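You operate a simulated robot arm through the tools that you are given. There is no shell and no other tool. Be economical: measure what you need, move in short steps, check, and stop when the job is done.

You are at the controls of a simulated robot arm. One attempt, no reset.

JOB
Try the blue sensor on the tester: GOOD tray if it passes, REJECT tray if it shows DEAD.
Fine: window toward the test block; switch on and slide the block up to it; leave both so.
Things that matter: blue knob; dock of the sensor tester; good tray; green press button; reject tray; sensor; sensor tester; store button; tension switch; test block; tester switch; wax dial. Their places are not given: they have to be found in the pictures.

It is judged by the outcome, as a careful person would: the job done as asked, and still so three seconds after it is handed in. It fails if anything else is knocked over, pushed out of place, dropped, spilled or broken.

ROBOT AND FRAMES
A 6-joint arm with a two-finger parallel gripper, fixed in place. Base frame: the origin is at the foot of the arm, x ahead of it, y to its left, z up; the work surface is at about z = 2. Lengths are in mm, angles in degrees, forces in N, time in s.
With the tool pointing down near the work surface it reaches from about 160 to 420 mm from the base axis. Its first joint turns from -66.0 to 66.0 degrees. Payload 1.57 kg.
The TCP is the grasp point between the finger pads, 30 mm short of the fingertips. In the tool frame z runs along the fingers and y along their closing line. Largest opening 80 mm; finger width 17, thickness 12; the body of the gripper, 40 by 82 mm, starts 80 mm behind the TCP.
Orientation is that of the tool frame in the base frame, as [roll, pitch, yaw] about the fixed x, y, z axes, in that order (R = Rz(yaw) Ry(pitch) Rx(roll)). With the fingers straight down and closing along the base's y, the tool's x points along the base's -x, its y along +y and its z along -z.

CONTROLS
- The arm moves only by the tool step_arm. Its argument "steps" is a list of rows, each a list of 7 numbers: the shift along the tool's x, y, z in units of 40 mm (1.0 is 40 mm), then the turn, a rotation vector about the tool's x, y, z in units of 5 degrees (1.0 is 5 degrees), then the opening, from 0 (shut) to 1 (fully open). In form: [[tx, ty, tz, ax, ay, az, grip], ...]. A call has 1 to 12 rows; each row shifts and turns the commanded pose from where the row before left it, along the tool's axes as they then stand. A call with a number of a shift or a turn outside -1 to 1 is refused whole. Each row takes 0.2 s and may step no farther than 50 mm and 8.6 degrees from the row before; otherwise, or with a gripper value out of range, the whole call is refused. A pose out of reach is approached as far as the arm can. The call stops where the force on the tool passes 40 N (or 10 N more than at its start, if that is more) or the arm is blocked; 0.2 s more then pass. The fingers move at their own pace (about 153 mm/s each) and stop on an object; they squeeze with about 43 N. The grip force told is the motor's: it shows also when the fingers shut on nothing. Time passes only in rows, and 0.2 s behind the last, so rows that do not move let the fingers close. The reply holds the time, the measured pose of the TCP, the force on the tool along the base axes, the opening and the grip force, in the units named above and with some noise, with the torque about the TCP (base axes, N m) and any sound that the robot's microphone picked up.
- Cameras (640 x 400 px; columns grow to the right, rows downward): "scene" is fixed at [46.4, -336.9, 428.2]; the picture's right is [0.71, -0.70, 0.00], its down [-0.41, -0.41, -0.82] and it looks along [0.57, 0.58, -0.58] (base axes); focal length 214 px, centre (320, 200). "wrist" rides on the gripper at [72, -7, -122] in the tool frame; the picture's right is [0.09, 1.00, 0.00], its down [-0.84, 0.08, -0.54] and it looks along [-0.54, 0.05, 0.84] (tool axes); focal length 238 px, centre (320, 200).
- camera(camera): a new picture of that camera. No time passes.
- probe_pixels(camera, pixels): for up to 12 pixels [column, row] of the newest picture of that camera ("zoom" is the newest enlarged one), the place [x, y, z] in the base frame of the surface seen there, good to about 2 mm, but the place of the scene camera against the robot may be out by one fixed shift of up to 25 mm in any direction. No time passes.
- zoom(camera, box): a new picture of the part [left, top, right, bottom] of that camera's present view, enlarged. No time passes.
- job_done(): hands the job in; it is judged then, once.

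Work in short steps. Measure before you move; look again where a grasp or a placing could have gone wrong, and mend it. You have 80 turns and 34 pictures in all, those below and enlarged ones among them. Open the gripper and draw the arm clear of the work before you hand the job in, unless the task says otherwise; then end with one line.

The tools are called after ">>>" as a command line: name --pt "numbers of a row" for each row, then --argument value for the rest, lists and objects as JSON in quotes. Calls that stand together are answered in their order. step_arm: Moves the arm, as the interface text tells. Its arguments: {"type":"object","properties":{"steps":{"type":"array","items":{"type":"array","items":{"type":"number"}}}},"required":["steps"]} The other tools are called the same way: camera (camera) takes a picture; probe_pixels (camera, pixels) gives the place of the surface under pixels of a picture; zoom (camera, box) takes an enlarged picture of a part of a camera's view; job_done () hands the job in.

At the start:

```text
t: 0.0
tcp_pos: [203.4, -106.8, 298.0]
orientation: [180.0, 0.1, 179.8]
contact_force: [0.3, -0.1, -0.4]
wrist_torque: [0.05, -0.02, 0.01]
opening: 80.0
grasp_force: 0.1
```

scene: 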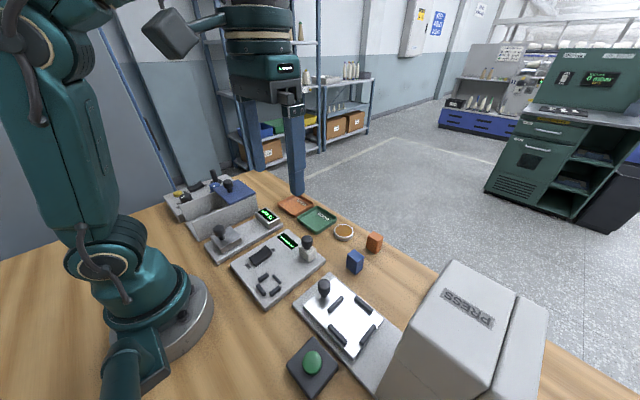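
wrist: 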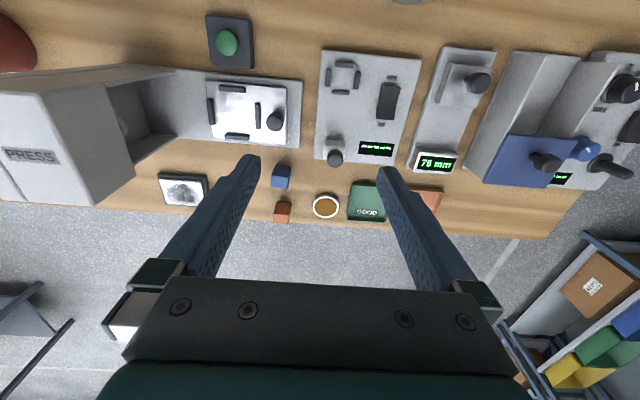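

The blue block near scene (355,262) is likely the sensor, and the tester may be the plate near (278,268). I'll zoom in on both views to check.

>>> zoom --camera "scene" --box '[220, 190, 400, 310]'

>>> zoom --camera "wrist" --box '[190, 30, 490, 230]'

>>> zoom --camera "scene" --box '[150, 160, 330, 280]'

```text
3.33 times, centred on (310, 250) of scene
```

zoom: 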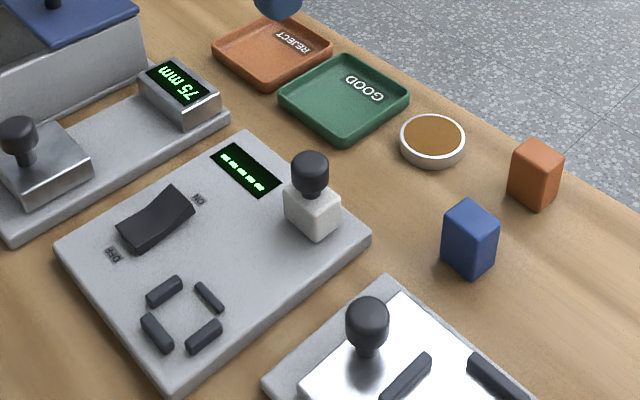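

```text
2.00 times, centred on (340, 130) of wrist
```

zoom: 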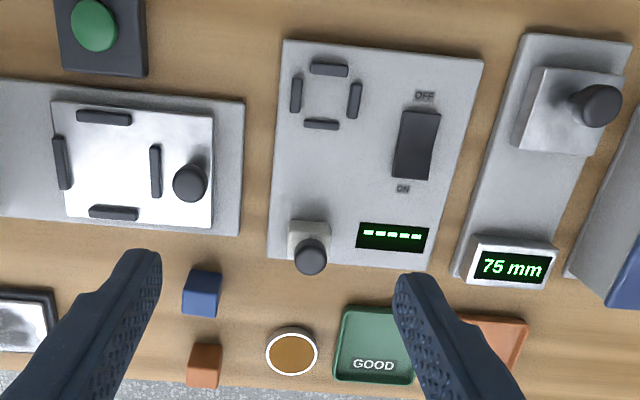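

```text
3.33 times, centred on (240, 220) of scene
```

zoom: 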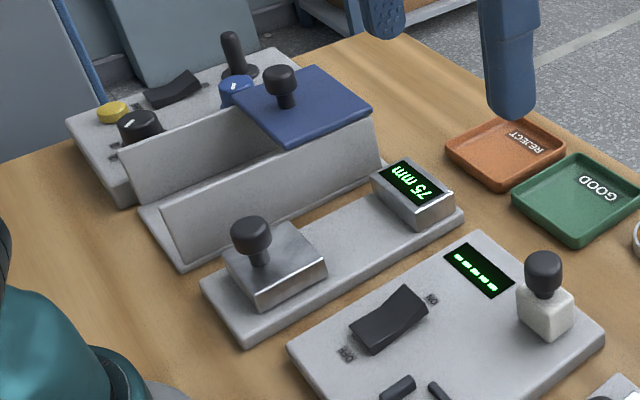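

The sensor shows at wrist about (280,177). The tester plate spans wrist (320-420, 50-165), with the dock at about (343,77), the block at about (335,152) and the switch at about (388,101). I'll probe these.

>>> probe_pixels --camera "wrist" --pixels '[[282, 167], [280, 180], [285, 185], [276, 185], [343, 79], [354, 64], [338, 78], [367, 80], [351, 92], [335, 159], [334, 146], [330, 110]]'

>>> probe_pixels --camera "wrist" --pixels '[[388, 88], [388, 101], [388, 115], [377, 203], [365, 195], [425, 195], [282, 212], [325, 207], [275, 120], [357, 80], [352, 64], [341, 145]]'

>>> probe_pixels --camera "scene" --pixels '[[352, 258], [358, 267], [355, 252], [309, 240], [307, 254], [279, 277], [257, 277], [269, 283], [281, 290], [270, 299], [263, 290], [262, 257]]'

```text
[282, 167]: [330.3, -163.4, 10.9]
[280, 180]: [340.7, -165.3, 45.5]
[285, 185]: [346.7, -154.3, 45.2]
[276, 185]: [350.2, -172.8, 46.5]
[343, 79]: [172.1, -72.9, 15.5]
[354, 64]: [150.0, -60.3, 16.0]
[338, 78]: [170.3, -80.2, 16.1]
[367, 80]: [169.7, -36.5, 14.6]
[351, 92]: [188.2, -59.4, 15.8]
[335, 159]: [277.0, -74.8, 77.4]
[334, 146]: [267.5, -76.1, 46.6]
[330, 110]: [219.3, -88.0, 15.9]
```

```text
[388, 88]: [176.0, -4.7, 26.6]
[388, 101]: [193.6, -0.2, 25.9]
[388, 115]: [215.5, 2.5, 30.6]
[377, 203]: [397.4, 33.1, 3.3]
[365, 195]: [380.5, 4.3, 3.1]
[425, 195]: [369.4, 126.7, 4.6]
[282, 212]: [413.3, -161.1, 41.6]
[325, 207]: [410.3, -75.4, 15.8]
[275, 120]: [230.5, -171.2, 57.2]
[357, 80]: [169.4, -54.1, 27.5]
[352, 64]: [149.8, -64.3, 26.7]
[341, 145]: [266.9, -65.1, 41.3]
```

```text
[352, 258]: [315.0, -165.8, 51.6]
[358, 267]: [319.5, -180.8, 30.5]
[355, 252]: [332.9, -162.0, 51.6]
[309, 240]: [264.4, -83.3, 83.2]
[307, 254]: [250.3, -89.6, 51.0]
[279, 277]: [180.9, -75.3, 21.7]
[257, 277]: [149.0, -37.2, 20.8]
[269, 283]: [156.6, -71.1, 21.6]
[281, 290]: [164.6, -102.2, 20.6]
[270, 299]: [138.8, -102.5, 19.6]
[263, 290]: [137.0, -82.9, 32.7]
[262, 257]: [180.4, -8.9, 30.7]
```

The sensor's top is at z≈46 near (343,-164) and the dock centre is about (169,-74). Next I need the side with the window, so I'll zoom in on the sensor and on the dock.

>>> zoom --camera "scene" --box '[335, 240, 375, 280]'

>>> zoom --camera "wrist" --box '[315, 45, 400, 170]'

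```text
10.00 times, centred on (355, 260) of scene
```

zoom: 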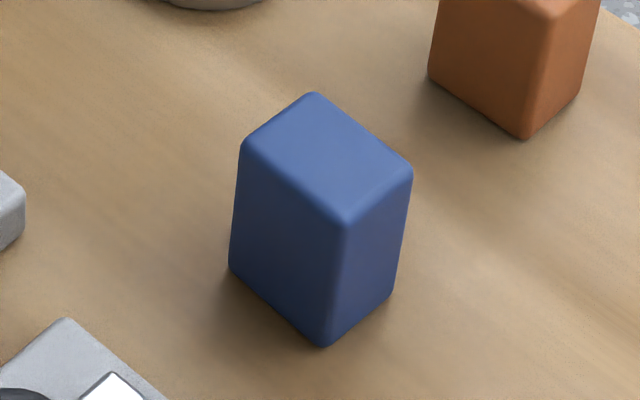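

```text
3.20 times, centred on (358, 108) of wrist
```

zoom: 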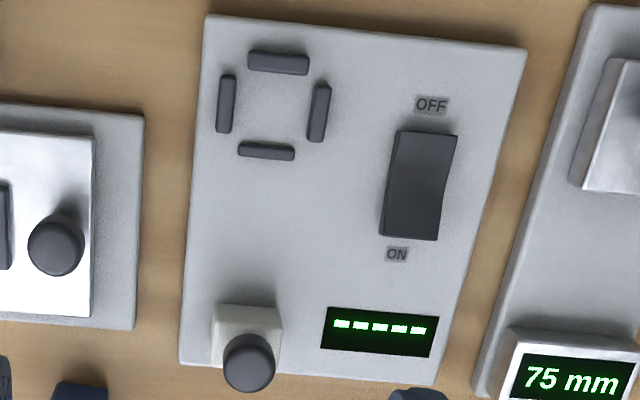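

The window isn't on the -x face, the -y face or the top, so it must be on +x or +y. I'll move the arm to the +y side so the wrist camera can see the +y face.

>>> step_arm --pt "-0.485 0.785 0.54 0 0 0 1" --pt "-0.485 0.785 0.54 0 0 0 1" --pt "-0.485 0.785 0.54 0 0 0 1" --pt "-0.485 0.785 0.54 0 0 0 1" --pt "-0.485 0.785 0.54 0 0 0 1" --pt "0 0 0 0 0 0 1"

>>> camera --camera "wrist"

```text
t: 1.4
tcp_pos: [300.5, 50.8, 189.7]
orientation: [180.0, 0.1, 179.9]
contact_force: [0.3, -0.2, -0.6]
wrist_torque: [-0.03, 0.01, 0.0]
opening: 79.9
grasp_force: 0.0
```

```text
26 pictures are left
```

wrist: 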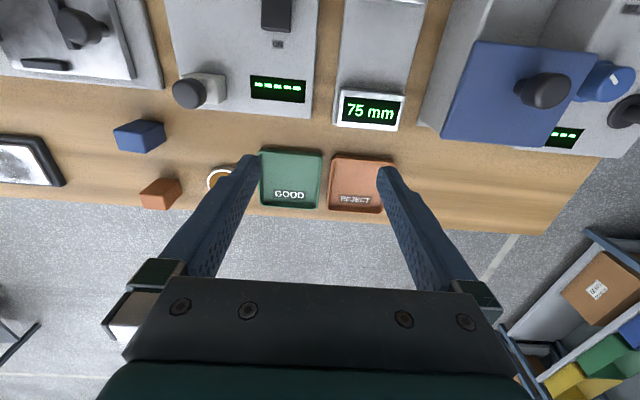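

The sensor is at about (140,136). I'll zoom in on it.

>>> zoom --camera "wrist" --box '[100, 100, 220, 220]'

>>> probe_pixels --camera "wrist" --pixels '[[122, 140], [136, 126], [140, 150], [154, 132], [140, 138], [265, 180], [318, 180], [290, 155], [290, 200], [333, 180], [382, 180], [358, 160]]'

```text
3.33 times, centred on (160, 160) of wrist
```

zoom: 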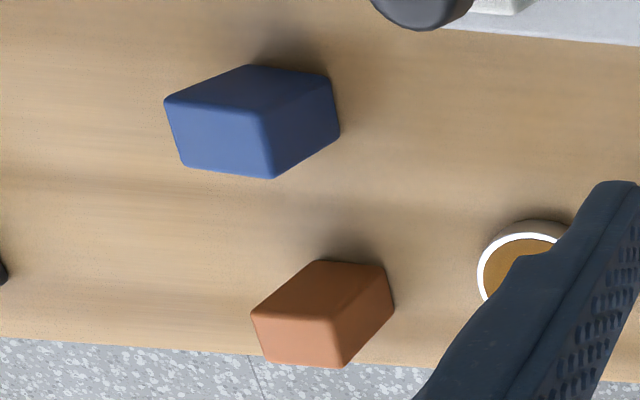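

```text
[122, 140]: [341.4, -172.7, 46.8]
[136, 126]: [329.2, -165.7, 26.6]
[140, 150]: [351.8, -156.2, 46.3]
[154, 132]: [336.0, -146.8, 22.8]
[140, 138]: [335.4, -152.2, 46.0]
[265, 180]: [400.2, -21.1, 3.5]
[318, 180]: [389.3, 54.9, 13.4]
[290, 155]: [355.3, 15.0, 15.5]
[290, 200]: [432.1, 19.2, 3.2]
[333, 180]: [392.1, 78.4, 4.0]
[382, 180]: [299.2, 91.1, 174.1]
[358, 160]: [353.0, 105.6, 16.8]
```

The +y face is plain too, so the window should be on +x, and I'll confirm that once it's lifted. I'll hover over the sensor to measure its footprint and yaw.

>>> step_arm --pt "-0.173 -0.892 0.25 0 0 0 1" --pt "-0.173 -0.892 0.25 0 0 0 1" --pt "-0.173 -0.892 0.25 0 0 0 1" --pt "-0.173 -0.892 0.25 0 0 0 1" --pt "-0.173 -0.892 0.25 0 0 0 1" --pt "-0.173 -0.892 0.25 0 0 0 1" --pt "0 0 0 0 0 0 1"

>>> zoom --camera "wrist" --box '[240, 120, 400, 220]'

```text
t: 3.0
tcp_pos: [342.9, -163.4, 131.5]
orientation: [180.0, 0.1, 179.9]
contact_force: [0.6, -0.9, -1.0]
wrist_torque: [-0.02, 0.0, 0.01]
opening: 79.9
grasp_force: 0.2
```

```text
4.00 times, centred on (320, 170) of wrist
```

zoom: 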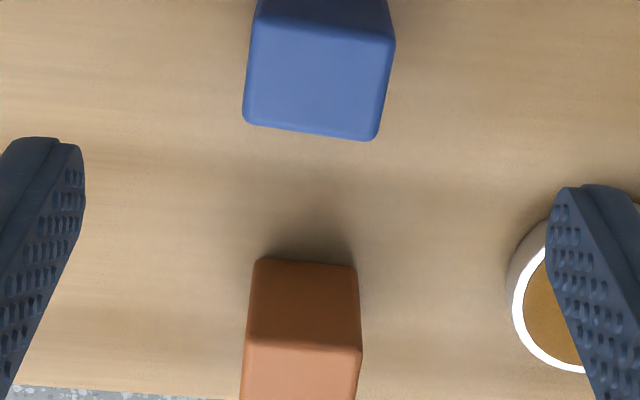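

>>> probe_pixels --camera "zoom" --pixels '[[250, 110], [258, 30], [375, 125], [388, 45], [320, 80], [310, 128], [320, 40], [245, 350], [360, 355], [300, 350], [530, 300], [320, 10]]'

```text
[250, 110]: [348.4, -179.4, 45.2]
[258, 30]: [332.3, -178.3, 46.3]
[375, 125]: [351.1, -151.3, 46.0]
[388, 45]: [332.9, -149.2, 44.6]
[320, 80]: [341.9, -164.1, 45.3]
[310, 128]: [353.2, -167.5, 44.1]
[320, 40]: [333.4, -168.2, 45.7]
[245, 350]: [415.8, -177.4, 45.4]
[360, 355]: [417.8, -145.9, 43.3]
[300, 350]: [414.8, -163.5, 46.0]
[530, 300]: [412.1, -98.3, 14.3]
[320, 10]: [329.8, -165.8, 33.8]
```

The sensor is centred at about (342,-164), roughly 24 x 30 mm and square to the base to within about 2°. I'll descend, grip the ±y faces and lift.

>>> step_arm --pt "0.02 -0.01 0.72 0 0 0 0.75" --pt "0 0 0.72 0 0 0 0.75" --pt "0 0 0.72 0 0 0 0.75" --pt "0 0 0 0 0 0 0.75" --pt "0 0 0 0 0 0 0.2" --pt "0 0 0 0 0 0 0.2" --pt "0 0 0 0 0 0 0.2"

```text
t: 4.6
tcp_pos: [341.5, -163.0, 43.5]
orientation: [-180.0, 0.1, 179.9]
contact_force: [0.4, -0.5, 0.6]
wrist_torque: [0.0, 0.02, 0.0]
opening: 31.1
grasp_force: 39.5
```

Holding at 31 mm. I'll lift and turn it clockwise so the +x face points toward the scene camera.

>>> step_arm --pt "0 0 -0.9 0 0 0 0.2" --pt "0 0 -0.9 0 0 0 0.2" --pt "0 0 -0.9 0 0 1 0.2" --pt "0 0 0 0 0 1 0.2" --pt "0 0 0 0 0 1 0.2" --pt "0 0 0 0 0 1 0.2" --pt "0 0 0 0 0 1 0.2" --pt "0 0 0 0 0 1 0.2" --pt "0 0 0 0 0 1 0.2" --pt "0 0 0 0 0 1 0.2" --pt "0 0 0 0 0 1 0.2" --pt "0 0 0 0 0 1 0.2"

>>> step_arm --pt "0 0 0 0 0 1 0.2" --pt "0 0 0 0 0 1 0.2" --pt "0 0 0 0 0 1 0.2" --pt "0 0 0 0 0 1 0.2" --pt "0 0 0 0 0 1 0.2" --pt "0 0 0 0 0 0 0.2"

>>> zoom --camera "scene" --box '[310, 160, 430, 260]'

```text
t: 7.2
tcp_pos: [339.8, -163.7, 152.8]
orientation: [180.0, 0.1, 129.8]
contact_force: [0.0, -0.4, -1.0]
wrist_torque: [0.0, -0.04, -0.04]
opening: 30.9
grasp_force: 39.3
```

```text
t: 8.6
tcp_pos: [340.6, -163.8, 153.4]
orientation: [179.9, 0.0, 104.8]
contact_force: [-0.8, -0.6, -0.5]
wrist_torque: [-0.03, 0.02, 0.04]
opening: 30.9
grasp_force: 39.9
```

```text
4.00 times, centred on (370, 210) of scene
```

zoom: 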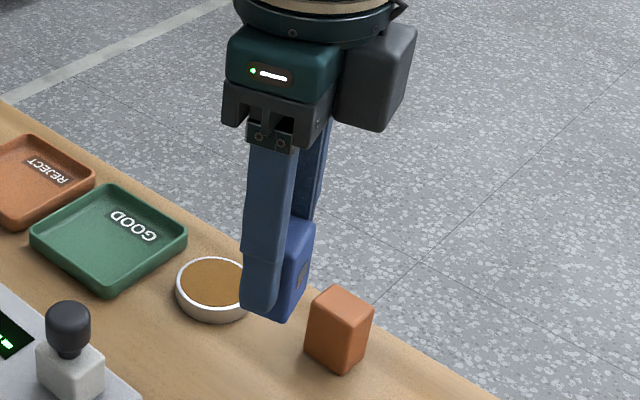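

The visible side has a grey patch at about zoom (300,275). I'll zoom in to confirm it is the window.

>>> zoom --camera "scene" --box '[345, 210, 385, 245]'

```text
11.43 times, centred on (365, 228) of scene
```

zoom: 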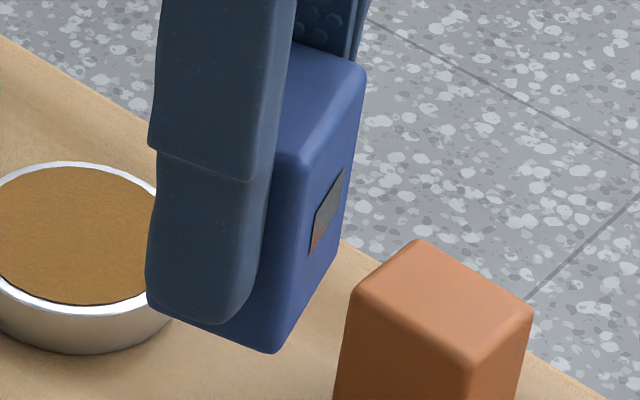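

The window is confirmed on the original +x face, so the original yaw is right for the dock. I'll rotate back and stop with the wrist camera above the dock to measure it.

>>> step_arm --pt "0 0 0 0 0 -1 0.2" --pt "0 0 0 0 0 -1 0.2" --pt "0 0 0 0 0 -1 0.2" --pt "0 0 0 0 0 -1 0.2" --pt "0 0 0 0 0 -1 0.2" --pt "0 0 0 0 0 -1 0.2" --pt "0 0 0 0 0 -1 0.2" --pt "0 0 0 0 0 -1 0.2" --pt "0 0 0 0 0 -1 0.2" --pt "0 0 0 0 0 -1 0.2" --pt "0 0 0 0 0 -1 0.2" --pt "0 0 0 0 0 -1 0.2"

>>> step_arm --pt "0 0 0 0 0 -1 0.2" --pt "0 0 0 0 0 -1 0.2" --pt "0 0 0 0 0 -1 0.2" --pt "0.833 0.75 0 0 0 0 0.2" --pt "0.833 0.75 0 0 0 0 0.2" --pt "0.833 0.75 0 0 0 0 0.2" --pt "0 0 0 0 0 0 0.2" --pt "0 0 0 0 0 0 0.2"

>>> camera --camera "wrist"

>>> zoom --camera "wrist" --box '[270, 0, 430, 100]'

```text
t: 11.2
tcp_pos: [341.9, -163.2, 151.8]
orientation: [180.0, 0.1, 165.0]
contact_force: [-0.5, -0.1, 0.0]
wrist_torque: [0.02, -0.03, 0.0]
opening: 30.9
grasp_force: 39.8
```

```text
t: 13.0
tcp_pos: [239.7, -73.2, 151.1]
orientation: [-180.0, 0.1, 179.9]
contact_force: [0.4, -0.3, -1.2]
wrist_torque: [0.0, 0.0, -0.03]
opening: 31.0
grasp_force: 39.4
```

```text
21 pictures are left
```

wrist: 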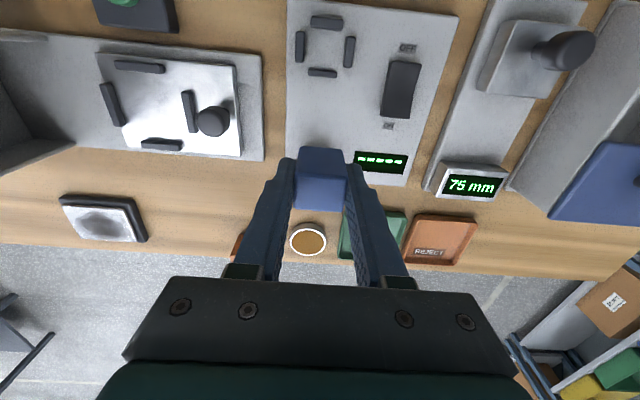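

```text
4.00 times, centred on (350, 50) of wrist
```

zoom: 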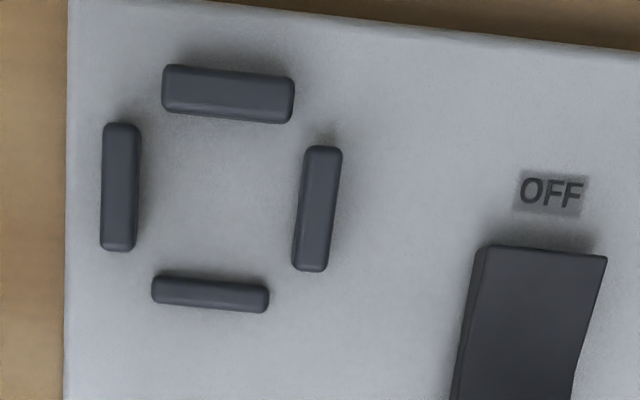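

Zoom shows the dock bars' inner edges: left about x=140, right about 295, top about y=122, bottom about 272. I'll probe the bar tops and edges.

>>> probe_pixels --camera "zoom" --pixels '[[120, 190], [135, 190], [146, 195], [317, 205], [300, 205], [290, 205], [228, 85], [226, 117], [224, 130], [210, 290], [212, 278], [213, 268]]'

>>> probe_pixels --camera "zoom" --pixels '[[210, 200], [122, 130], [120, 245], [320, 152], [312, 265], [170, 90], [285, 100], [160, 290], [262, 300], [106, 190], [335, 205], [230, 70]]'

```text
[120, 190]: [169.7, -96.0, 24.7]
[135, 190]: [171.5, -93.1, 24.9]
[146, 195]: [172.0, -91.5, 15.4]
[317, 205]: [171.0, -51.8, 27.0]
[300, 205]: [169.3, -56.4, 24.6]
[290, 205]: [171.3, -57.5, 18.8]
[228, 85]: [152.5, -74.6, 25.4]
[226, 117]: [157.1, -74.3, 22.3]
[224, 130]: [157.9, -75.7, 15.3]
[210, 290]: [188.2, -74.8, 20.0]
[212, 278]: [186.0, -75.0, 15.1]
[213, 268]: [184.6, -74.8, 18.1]
```

```text
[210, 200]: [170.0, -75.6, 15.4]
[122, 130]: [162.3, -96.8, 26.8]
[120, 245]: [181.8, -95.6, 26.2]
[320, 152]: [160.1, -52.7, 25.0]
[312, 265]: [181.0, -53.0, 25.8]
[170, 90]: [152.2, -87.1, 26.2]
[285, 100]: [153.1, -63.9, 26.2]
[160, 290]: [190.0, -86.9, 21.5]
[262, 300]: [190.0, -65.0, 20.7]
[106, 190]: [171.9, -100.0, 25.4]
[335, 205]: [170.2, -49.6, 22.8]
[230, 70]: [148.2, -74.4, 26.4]
```

Dock centre is about (171.5,-74.7) with the plate at z≈15, leaving about 2 mm clearance per side. I'll check the sensor's offset in the hand.

>>> probe_pixels --camera "wrist" --pixels '[[320, 155], [322, 162], [310, 158], [335, 160], [320, 190], [320, 205], [320, 208], [305, 190], [338, 190], [320, 170]]'

>>> zoom --camera "wrist" --box '[270, 130, 370, 220]'

```text
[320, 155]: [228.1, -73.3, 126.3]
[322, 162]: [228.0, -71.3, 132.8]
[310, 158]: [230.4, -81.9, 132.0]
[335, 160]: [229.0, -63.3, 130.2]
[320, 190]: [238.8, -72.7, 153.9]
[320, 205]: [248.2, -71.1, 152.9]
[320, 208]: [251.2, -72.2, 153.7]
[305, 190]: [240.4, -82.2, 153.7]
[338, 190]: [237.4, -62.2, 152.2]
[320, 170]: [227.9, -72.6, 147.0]
```

```text
4.44 times, centred on (320, 175) of wrist
```

zoom: 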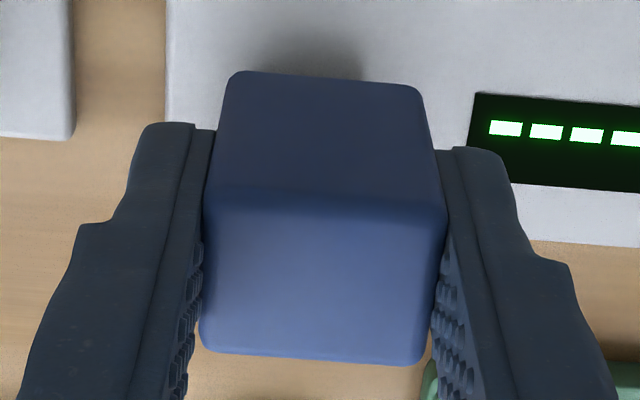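

The sensor sits about +1 mm in x from the TCP, with its bottom 41.5 mm below the TCP. I'll move over the dock and descend to just above the bars.

>>> step_arm --pt "0.8625 -0.02 0 0 0 0 0.2" --pt "0.8625 -0.02 0 0 0 0 0.2" --pt "0 0 0 0 0 0 0.2" --pt "0 0 0.66 0 0 0 0.2" --pt "0 0 0.66 0 0 0 0.2" --pt "0 0 0.66 0 0 0 0.2" --pt "0 0 0 0 0 0 0.2"

>>> camera --camera "wrist"

>>> zoom --camera "scene" --box '[230, 230, 330, 310]'

```text
t: 14.6
tcp_pos: [172.2, -73.5, 70.6]
orientation: [-179.9, 0.0, 179.9]
contact_force: [0.4, -0.1, 0.5]
wrist_torque: [0.0, -0.01, -0.01]
opening: 30.6
grasp_force: 40.1
```

```text
18 pictures are left
```

wrist: 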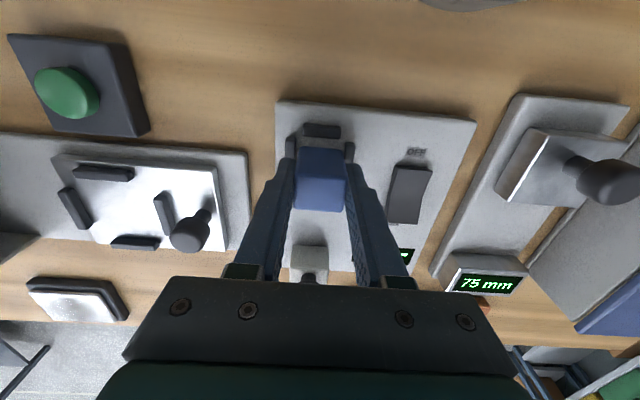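

```text
5.00 times, centred on (280, 270) of scene
```

zoom: 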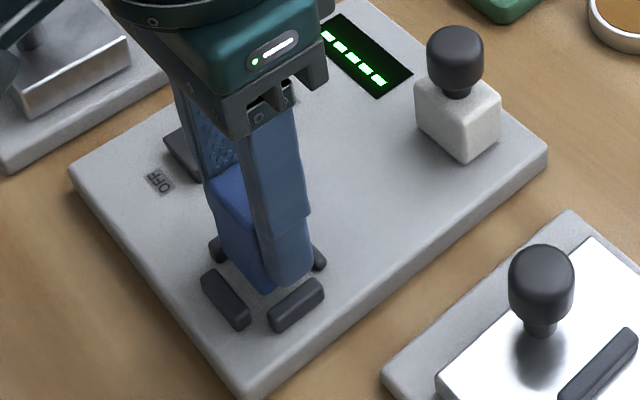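

The sensor is above the dock at wrist (322,180). I'll zoom in to check its alignment against the bars.

>>> zoom --camera "wrist" --box '[270, 110, 370, 220]'

>>> step_arm --pt "0 0 0 0 0 0 0.2"

>>> step_arm --pt "0 0 0 0 0 0 0.2"

```text
3.64 times, centred on (320, 165) of wrist
```

zoom: 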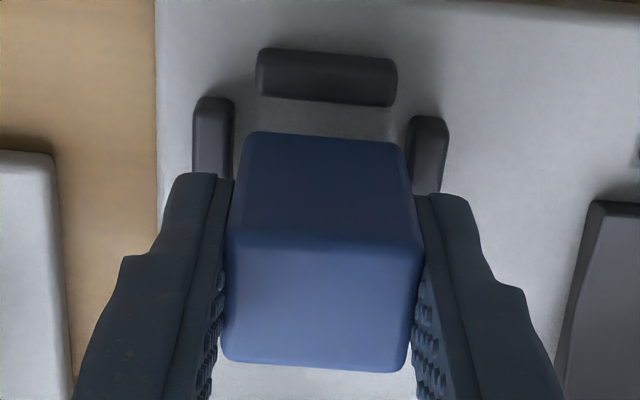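

```text
t: 15.0
tcp_pos: [171.6, -74.5, 70.5]
orientation: [179.9, 0.0, 179.9]
contact_force: [-0.6, -0.5, 0.1]
wrist_torque: [-0.02, 0.01, -0.02]
opening: 31.0
grasp_force: 39.5
```

```text
t: 15.4
tcp_pos: [172.1, -74.4, 70.4]
orientation: [-180.0, 0.1, 180.0]
contact_force: [-0.7, -0.1, -1.3]
wrist_torque: [0.03, -0.05, 0.01]
opening: 30.9
grasp_force: 40.1
```

Averaged TCP is (172.0,-74.1), and it's well centred between the bars. I'll nudge about 0.8 mm in -x and lower until nearly seated.

>>> step_arm --pt "0.02 -0.01 0 0 0 0 0.2" --pt "0 0 0.1 0 0 0 0.2" --pt "0 0 0.1 0 0 0 0.2" --pt "0 0 0.07 0 0 0 0.2" --pt "0 0 0.04 0 0 0 0.2" --pt "0 0 0 0 0 0 0.2"

```text
t: 16.8
tcp_pos: [171.3, -75.8, 57.5]
orientation: [179.9, 0.1, 179.9]
contact_force: [-1.3, 0.5, 10.1]
wrist_torque: [-0.01, 0.06, 0.01]
opening: 30.8
grasp_force: 39.6
```

There's a 10 N upward contact at z 57.5, so it's seated between the bars. I'll release gently and look.

>>> step_arm --pt "0 0 -0.02 0 0 0 0.45" --pt "0 0 0 0 0 0 0.6" --pt "0 0 0 0 0 0 0.6"

>>> step_arm --pt "0 0 -0.9 0 0 0 0.6" --pt "0 0 -0.9 0 0 0 0.6" --pt "0 0 -0.9 0 0 0 0.6" --pt "0 0 0 0 0 0 0.6"

>>> zoom --camera "scene" --box '[230, 220, 340, 310]'

```text
t: 17.6
tcp_pos: [171.7, -74.7, 59.7]
orientation: [179.9, 0.2, 179.8]
contact_force: [0.2, -0.4, 0.1]
wrist_torque: [0.01, 0.02, 0.0]
opening: 48.0
grasp_force: 0.1
```

```text
t: 18.6
tcp_pos: [172.2, -77.5, 168.7]
orientation: [180.0, 0.1, 179.9]
contact_force: [0.3, 0.6, -0.2]
wrist_torque: [-0.01, 0.01, -0.01]
opening: 47.8
grasp_force: 0.0
```

```text
4.44 times, centred on (285, 265) of scene
```

zoom: 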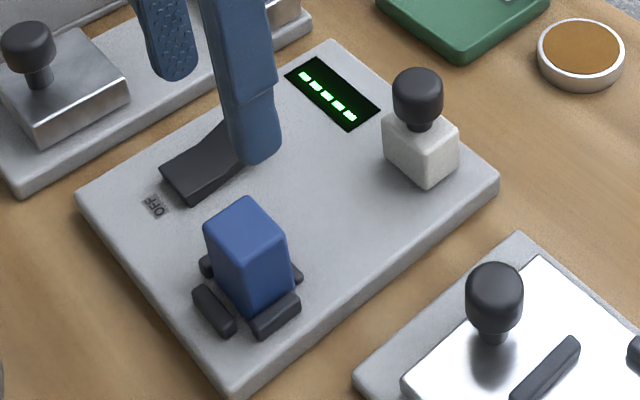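

The sensor is in the dock. The switch's ON end is the raised +x end, near (213,0) at z≈30. I'll close the fingers, move above it and take a reading.

>>> step_arm --pt "-0.48 0.95 0 0 0 0 0" --pt "-0.48 0.95 0 0 0 0 0" --pt "0 0 0.8 0 0 0 0" --pt "0 0 0.8 0 0 0 0" --pt "0 0 0.5 0 0 0 0" --pt "0 0 0 0 0 0 0"

>>> camera --camera "wrist"

```text
t: 20.0
tcp_pos: [209.0, -1.6, 83.5]
orientation: [180.0, -0.1, 179.9]
contact_force: [-0.4, -0.2, -0.4]
wrist_torque: [-0.02, 0.03, -0.02]
opening: 0.1
grasp_force: 21.5
```

```text
14 pictures are left
```

wrist: 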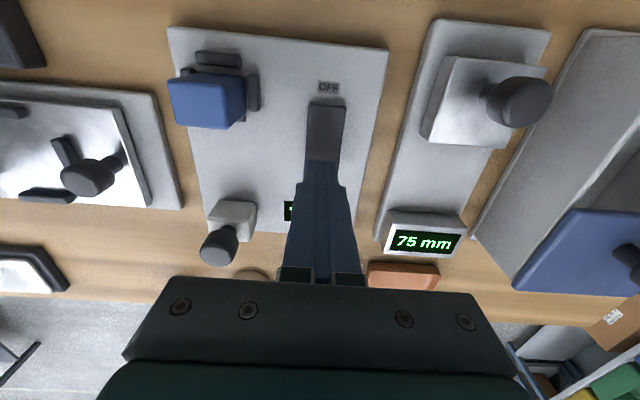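

The fingers are above the ON half. I'll press down in small steps.

>>> step_arm --pt "0 0 0.4 0 0 0 0" --pt "0 0 0.12 0 0 0 0" --pt "0 0 0.1 0 0 0 0" --pt "0 0 0.1 0 0 0 0" --pt "0 0 0.05 0 0 0 0"

```text
t: 20.9
tcp_pos: [211.5, -0.8, 58.6]
orientation: [-179.9, 0.0, -180.0]
contact_force: [-0.9, -0.4, 7.3]
wrist_torque: [0.01, 0.12, -0.01]
opening: 0.0
grasp_force: 21.2
stopped in row 4: the force on the tool passed its limit at 66 N (the readings are from after the stop); the commanded pose is now the measured one
```

It stopped at 66 N with the fingertips at z≈28.6. I'll lift and check the display and switch.

>>> step_arm --pt "0 0 -0.8 0 0 0 0" --pt "0 0 -0.8 0 0 0 0" --pt "0 0 0 0 0 0 0"

>>> zoom --camera "scene" --box '[230, 220, 340, 310]'

```text
t: 21.7
tcp_pos: [211.1, 0.8, 124.1]
orientation: [-179.9, 0.1, 179.9]
contact_force: [-0.2, -0.8, -0.4]
wrist_torque: [-0.01, -0.02, -0.01]
opening: 0.0
grasp_force: 21.6
```

```text
4.44 times, centred on (285, 265) of scene
```

zoom: 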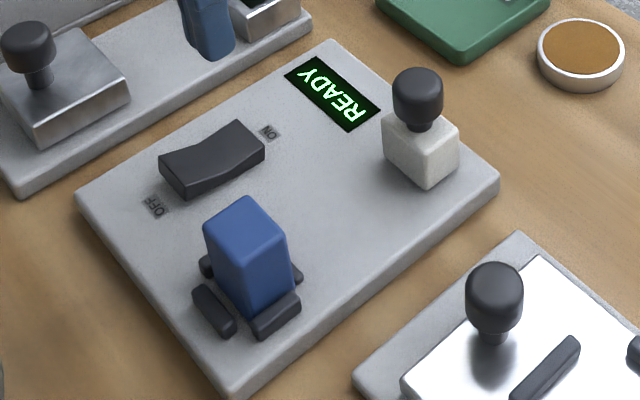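

The display reads READY and the switch is ON. Next I'll hover over the block's knob to measure it.

>>> step_arm --pt "-0.533 -0.633 0 0 0 0 0.6" --pt "-0.533 -0.633 0 0 0 0 0.6" --pt "-0.533 -0.633 0 0 0 0 0.6" --pt "0 0 0 0 0 0 0.6"

>>> camera --camera "wrist"

```text
t: 22.7
tcp_pos: [276.4, -76.5, 122.2]
orientation: [-180.0, 0.2, 179.9]
contact_force: [-0.2, -0.4, 0.0]
wrist_torque: [0.0, 0.01, 0.01]
opening: 48.1
grasp_force: 0.1
```

```text
12 pictures are left
```

wrist: 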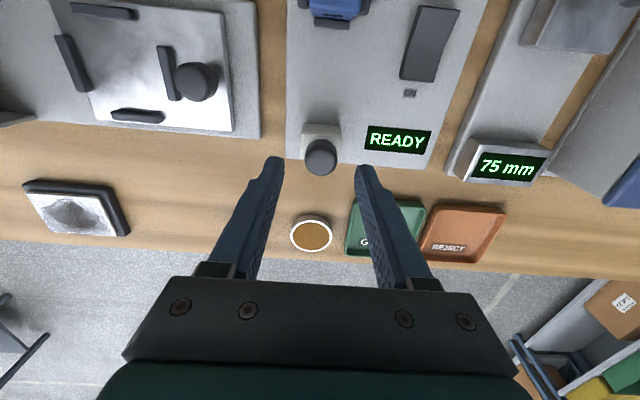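

>>> probe_pixels --camera "wrist" --pixels '[[321, 157], [321, 170], [308, 157], [334, 157], [321, 145], [321, 127], [321, 133], [304, 133], [338, 133], [335, 20], [335, 27], [330, 25]]'

```text
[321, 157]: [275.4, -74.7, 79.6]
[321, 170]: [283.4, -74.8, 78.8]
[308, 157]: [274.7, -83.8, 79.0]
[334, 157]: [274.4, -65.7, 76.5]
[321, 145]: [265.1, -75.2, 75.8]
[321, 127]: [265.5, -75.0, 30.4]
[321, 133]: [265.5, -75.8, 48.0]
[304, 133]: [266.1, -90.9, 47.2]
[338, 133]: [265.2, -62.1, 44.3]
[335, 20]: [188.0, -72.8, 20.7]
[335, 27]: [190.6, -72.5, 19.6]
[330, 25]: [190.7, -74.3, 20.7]
```

The knob is centred at (275,-75) with its top at z≈79, and the block's front face is at x≈265.5. I'll grip the knob with the fingertips just above the block.

>>> step_arm --pt "0.03 0.03 0.5 0 0 0 0.6" --pt "0 0 0.48 0 0 0 0.6" --pt "0 0 0 0 0 0 0.6" --pt "0 0 0 0 0 0 0.1" --pt "0 0 0 0 0 0 0.1" --pt "0 0 0 0 0 0 0.1"

```text
t: 24.1
tcp_pos: [274.2, -74.7, 84.6]
orientation: [-179.9, 0.0, 179.8]
contact_force: [0.1, -12.6, -9.9]
wrist_torque: [-0.16, -0.35, -0.03]
opening: 25.3
grasp_force: 36.8
```

I'm holding the knob at 25 mm with a small side load, so I'll ease it by 0.5 mm in -y. Then I'll slide about 60 mm toward the sensor.

>>> step_arm --pt "0 -0.012 0 0 0 0 0.1" --pt "0.25 0 0 0 0 0 0.1" --pt "0.25 0 0 0 0 0 0.1" --pt "0.25 0 0 0 0 0 0.1" --pt "0.25 0 0 0 0 0 0.1" --pt "0.25 0 0 0 0 0 0.1" --pt "0.25 0 0 0 0 0 0.1" --pt "0 0 0 0 0 0 0.1"

>>> zoom --camera "scene" --box '[230, 220, 340, 310]'

```text
t: 25.9
tcp_pos: [213.0, -75.5, 84.9]
orientation: [179.9, 0.2, 180.0]
contact_force: [-0.5, 15.7, 29.0]
wrist_torque: [0.28, -0.15, 0.07]
opening: 25.1
grasp_force: 36.6
```

```text
4.44 times, centred on (285, 265) of scene
```

zoom: 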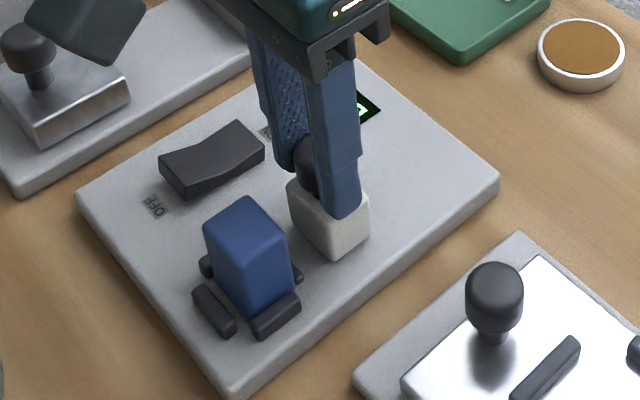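

The block slides well, and its front face is now at x≈204. I'll ease the vertical load and creep forward until contact.

>>> step_arm --pt "0.1 0.01 -0.015 0 0 0 0.1" --pt "0.1 0 0 0 0 0 0.1" --pt "0.05 0 0 0 0 0 0.1" --pt "0.05 0 0 0 0 0 0.1" --pt "0 0 0 0 0 0 0.1"

>>> zoom --camera "scene" --box '[230, 220, 340, 310]'

```text
t: 27.1
tcp_pos: [200.2, -75.7, 82.7]
orientation: [-179.9, 0.0, 180.0]
contact_force: [-0.8, 0.1, -0.5]
wrist_torque: [-0.04, 0.08, -0.02]
opening: 7.8
grasp_force: 0.0
```

```text
4.44 times, centred on (285, 265) of scene
```

zoom: 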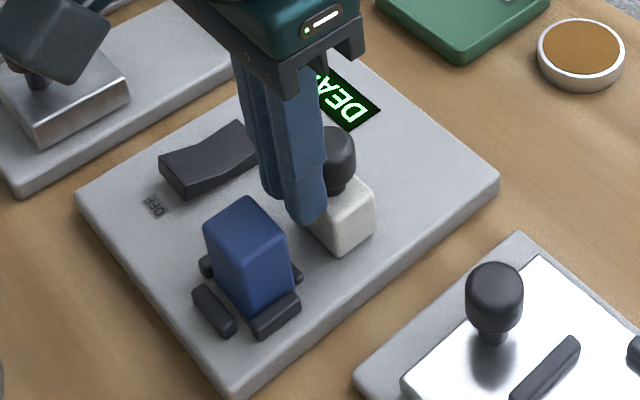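

The fingers slipped off the knob and the display seems to read DEAD. I'll rise clear with the fingers as they are, then look at the display and measure the block position.

>>> step_arm --pt "0 0 -0.6 0 0 0 0.1" --pt "0 0 -0.8 0 0 0 0.6" --pt "-0.5 0 0 0 0 0 0.6" --pt "-0.5 0 0 0 0 0 0.6" --pt "0 0 0 0 0 0 0.6"

>>> camera --camera "wrist"

```text
t: 28.3
tcp_pos: [239.9, -74.3, 138.7]
orientation: [-179.9, 0.2, -180.0]
contact_force: [-0.7, -0.2, -1.1]
wrist_torque: [-0.02, -0.01, -0.06]
opening: 47.8
grasp_force: 0.1
```

```text
9 pictures are left
```

wrist: 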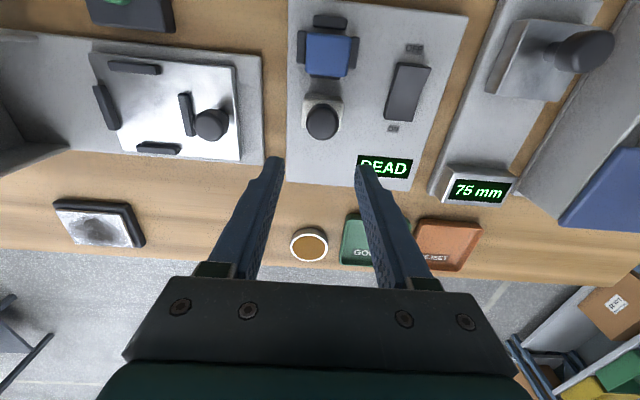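

>>> probe_pixels --camera "wrist" --pixels '[[322, 95], [322, 98], [322, 101], [322, 120], [322, 125], [328, 75], [328, 79], [328, 50], [308, 50], [350, 52], [328, 60], [328, 85]]'

```text
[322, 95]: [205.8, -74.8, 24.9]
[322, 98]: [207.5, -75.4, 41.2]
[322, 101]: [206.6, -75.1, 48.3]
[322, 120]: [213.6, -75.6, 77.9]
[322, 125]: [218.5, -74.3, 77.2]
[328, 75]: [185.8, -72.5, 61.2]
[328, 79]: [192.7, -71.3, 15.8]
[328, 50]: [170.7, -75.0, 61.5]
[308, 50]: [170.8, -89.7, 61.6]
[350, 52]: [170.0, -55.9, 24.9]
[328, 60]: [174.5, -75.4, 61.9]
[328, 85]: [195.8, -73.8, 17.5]
```

The display reads DEAD. The block's front is at x≈206 and the sensor's face at ≈186, so I'll push the block from behind with closed fingers to make sure it is fully up to its stop.

>>> step_arm --pt "-0.35 -0.02 0 0 0 0 0" --pt "0 0 0.65 0 0 0 0" --pt "0 0 0.65 0 0 0 0" --pt "0 0 0.65 0 0 0 0" --pt "0 0 0 0 0 0 0" --pt "0.15 0 0 0 0 0 0" --pt "0.1 0 0 0 0 0 0" --pt "0.08 0 0 0 0 0 0" --pt "0 0 0 0 0 0 0"

```text
t: 30.3
tcp_pos: [242.1, -76.4, 62.5]
orientation: [-179.8, 0.1, 180.0]
contact_force: [-0.3, -0.6, -0.6]
wrist_torque: [0.01, -0.01, 0.02]
opening: 0.0
grasp_force: 20.9
```

No contact yet at x 242, so I'll creep forward until blocked.

>>> step_arm --pt "0.08 0 0 0 0 0 0" --pt "0.05 0 0 0 0 0 0" --pt "0.05 0 0 0 0 0 0" --pt "0.05 0 0 0 0 0 0" --pt "0.05 0 0 0 0 0 0" --pt "0.05 0 0 0 0 0 0"

```text
t: 31.3
tcp_pos: [240.1, -75.5, 64.0]
orientation: [-179.8, 1.5, 179.9]
contact_force: [6.0, 1.7, -0.8]
wrist_torque: [-0.04, 0.09, -0.01]
opening: 0.4
grasp_force: 21.5
stopped in row 4: the force on the tool passed its limit at 43 N (the readings are from after the stop); the commanded pose is now the measured one
```

It blocked at 43 N, so the block is against its stop. I'll back off and rise, then move above the docked sensor with the fingers open.

>>> step_arm --pt "-0.25 0 0 0 -0.3 0 0" --pt "0 0 -0.9 0 0 0 0" --pt "0 0 -0.9 0 0 0 0.6" --pt "0 0 0 0 0 0 0.6"

>>> camera --camera "wrist"

```text
t: 32.3
tcp_pos: [245.8, -76.1, 134.7]
orientation: [-179.8, 2.7, -179.9]
contact_force: [-0.3, -0.2, -1.0]
wrist_torque: [-0.01, 0.0, -0.02]
opening: 47.9
grasp_force: 0.1
```

```text
8 pictures are left
```

wrist: 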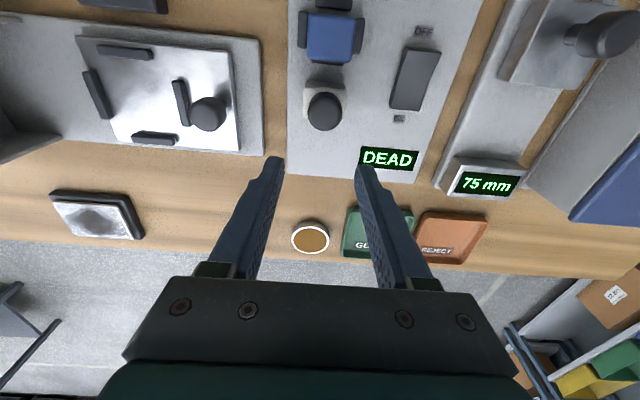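

The display clearly reads DEAD, so this one goes to REJECT. I'll correct the 2.7° pitch and move above the sensor.

>>> step_arm --pt "0 0 0 0 0.54 0 0.65" --pt "0.925 0.02 0 0 0 0 0.65" --pt "0.925 0.01 0 0 0 0 0.65" --pt "0 0 0.6 0 0 0 0.65" --pt "0 0 0 0 0 0 0.65" --pt "0 0 0 0 0 0 0.65"

```text
t: 33.7
tcp_pos: [172.6, -73.8, 110.2]
orientation: [-179.7, 0.0, -179.9]
contact_force: [-0.3, -0.5, 0.4]
wrist_torque: [0.0, -0.02, 0.03]
opening: 52.1
grasp_force: 0.0
```

I'm above the sensor at z 110. I'll descend to z≈60.5, grip it and lift straight up.

>>> step_arm --pt "0.02 -0.02 0.7 0 0 0 0.65" --pt "0 0 0.53 0 0 0 0.65" --pt "0 0 0 0 0 0 0.65" --pt "0 0 0 0 0 0 0.2" --pt "0 0 0 0 0 0 0.2" --pt "0 0 0 0 0 0 0.2"

```text
t: 35.1
tcp_pos: [170.8, -76.9, 63.2]
orientation: [-179.8, 0.0, -179.9]
contact_force: [0.2, 0.3, -1.0]
wrist_torque: [0.03, 0.01, -0.01]
opening: 30.9
grasp_force: 39.6
```

Holding at 30.9 mm. I'll lift, and probe the REJECT tray (wrist about 415-487, 212-263) in the newest picture.

>>> step_arm --pt "0 0 -0.8 0 0 0 0.2" --pt "0 0 -0.8 0 0 0 0.2" --pt "0 0 -0.8 0 0 0 0.2" --pt "0 0 0 0 0 0 0.2"

>>> probe_pixels --camera "wrist" --pixels '[[424, 214], [486, 215], [418, 240], [468, 260], [450, 235], [430, 230], [465, 230], [440, 250], [475, 235], [450, 218]]'

```text
t: 36.1
tcp_pos: [171.2, -77.4, 160.6]
orientation: [-179.8, 0.0, -180.0]
contact_force: [0.0, 0.8, -0.6]
wrist_torque: [-0.01, 0.05, -0.01]
opening: 30.7
grasp_force: 40.3
```

```text
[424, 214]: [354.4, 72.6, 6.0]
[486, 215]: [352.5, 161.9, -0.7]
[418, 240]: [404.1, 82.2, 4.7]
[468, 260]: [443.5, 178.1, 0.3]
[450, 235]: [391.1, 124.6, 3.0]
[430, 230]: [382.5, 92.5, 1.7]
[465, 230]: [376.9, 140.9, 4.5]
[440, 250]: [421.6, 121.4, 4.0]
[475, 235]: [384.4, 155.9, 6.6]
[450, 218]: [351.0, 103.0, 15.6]
```

I'll carry it toward the REJECT tray, stopping just short of it to look and measure.

>>> step_arm --pt "-0.795 0.885 0 0 0 0 0.2" --pt "-0.795 0.885 0 0 0 0 0.2" --pt "-0.795 0.885 0 0 0 0 0.2" --pt "-0.795 0.885 0 0 0 0 0.2" --pt "-0.795 0.885 0 0 0 0 0.2" --pt "0 0 0 0 0 0 0.2" --pt "0 0 0 0 0 0 0.2"

>>> camera --camera "wrist"

```text
t: 37.7
tcp_pos: [330.6, 104.2, 158.4]
orientation: [-179.8, 0.1, 180.0]
contact_force: [-0.2, 0.7, -0.4]
wrist_torque: [-0.01, 0.03, -0.02]
opening: 31.0
grasp_force: 40.1
```

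```text
7 pictures are left
```

wrist: 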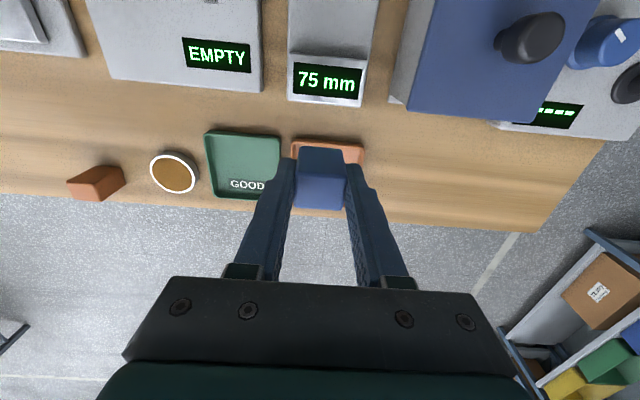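

The tray's near rim is at wrist row about 142, columns 292-364. I'll probe the rim and the neighbouring GOOD tray.

>>> probe_pixels --camera "wrist" --pixels '[[294, 143], [362, 148], [293, 152], [356, 160], [328, 143], [207, 135], [278, 138], [280, 170], [210, 185], [240, 197], [240, 133], [240, 160]]'

```text
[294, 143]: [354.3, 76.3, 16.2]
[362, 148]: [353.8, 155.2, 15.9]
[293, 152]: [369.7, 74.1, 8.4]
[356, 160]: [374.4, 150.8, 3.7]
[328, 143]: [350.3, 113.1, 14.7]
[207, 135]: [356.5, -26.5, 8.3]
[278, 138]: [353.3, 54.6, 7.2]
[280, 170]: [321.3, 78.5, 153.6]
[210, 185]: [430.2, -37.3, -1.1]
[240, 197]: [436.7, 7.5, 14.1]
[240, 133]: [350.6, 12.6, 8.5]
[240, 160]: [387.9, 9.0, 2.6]
```

The REJECT tray spans x 352-437, y 72-157, with its floor at z≈3.5. I'll move to (388,114) and descend to just above the floor.

>>> step_arm --pt "-0.72 0.125 0 0 0 0 0.2" --pt "-0.72 0.125 0 0 0 0 0.2" --pt "0 0 0.8 0 0 0 0.2" --pt "0 0 0.8 0 0 0 0.2" --pt "0 0 0.75 0 0 0 0.2" --pt "0 0 0 0 0 0 0.2"

```text
t: 39.1
tcp_pos: [374.2, 107.4, 62.1]
orientation: [-179.8, 0.1, -180.0]
contact_force: [-0.1, -0.7, -0.1]
wrist_torque: [0.01, 0.03, 0.0]
opening: 30.9
grasp_force: 40.2
out of reach, approached as far as the arm can: row 2
```

The reach limit stopped the arm at (374,107), which is already inside the tray. I'll shift a little more now that it's lower, then creep down to contact.

>>> step_arm --pt "-0.22 0.12 0 0 0 0 0.2" --pt "0 0 0.12 0 0 0 0.2" --pt "0 0 0.07 0 0 0 0.2" --pt "0 0 0.05 0 0 0 0.2" --pt "0 0 0 0 0 0 0.2"

```text
t: 40.3
tcp_pos: [383.1, 112.7, 51.9]
orientation: [-179.8, 0.0, -180.0]
contact_force: [0.1, -0.1, -0.3]
wrist_torque: [0.0, 0.01, 0.01]
opening: 30.7
grasp_force: 39.4
```

Position is (383,112.7), z 51.9, with no contact yet. I'll creep down further.

>>> step_arm --pt "0 0 0.03 0 0 0 0.2" --pt "0 0 0.03 0 0 0 0.2" --pt "0 0 0 0 0 0 0.2"

>>> zoom --camera "scene" --box '[260, 180, 340, 240]'

```text
t: 41.1
tcp_pos: [382.6, 113.8, 49.8]
orientation: [-179.8, 0.0, -180.0]
contact_force: [-1.0, 0.5, 2.5]
wrist_torque: [0.1, 0.02, 0.0]
opening: 30.7
grasp_force: 39.9
```

```text
6.67 times, centred on (300, 210) of scene
```

zoom: 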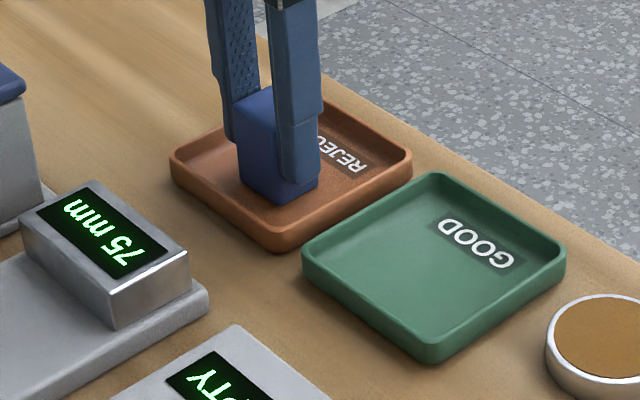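

Light contact at 2.5 N, and the sensor is standing in the REJECT tray. I'll open, rise and draw back.

>>> step_arm --pt "0 0 0 0 0 0 0.5" --pt "0 0 0 0 0 0 0.55" --pt "0 0 -0.4 0 0 0 0.55" --pt "0 0 -0.8 0 0 0 0.55" --pt "0.3 0 -0.8 0 0 0 0.55" --pt "0.8 -0.4 -0.8 0 0 0 0.8" --pt "0.8 -0.4 -0.5 0 0 0 1" --pt "0.8 -0.4 0 0 0 0 1" --pt "0 0 0 0 0 0 1"

>>> camera --camera "scene"

>>> camera --camera "wrist"

```text
t: 43.1
tcp_pos: [273.7, 66.7, 181.5]
orientation: [-179.8, 0.0, -179.9]
contact_force: [-0.2, -0.3, 0.2]
wrist_torque: [0.0, 0.02, 0.01]
opening: 80.1
grasp_force: 0.2
```

```text
5 pictures are left
```

scene: 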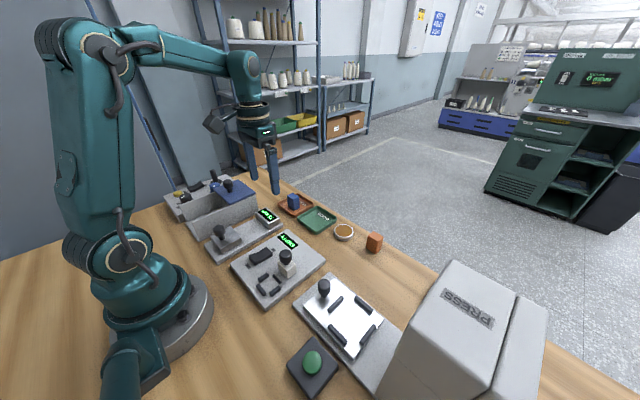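

```text
4 pictures are left
```

wrist: 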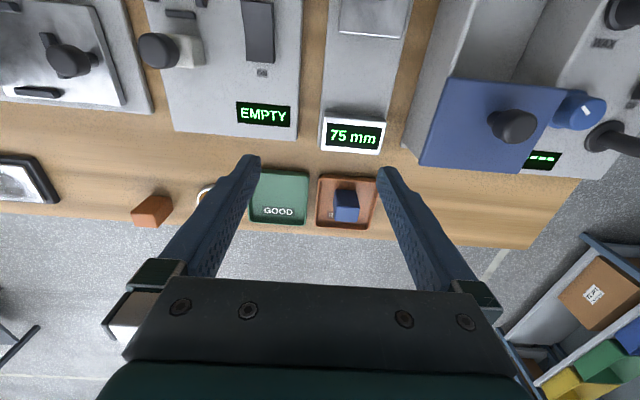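

The sensor is standing in the REJECT tray (wrist 346,205), the switch is on, the block is still forward and the arm is clear. I'm handing in.

>>> job_done

```text
The job is handed in.
```

The blue sensor showed DEAD on the tester, so it is now in the REJECT tray; the tester switch is left on and the test block is left slid up to its stop.
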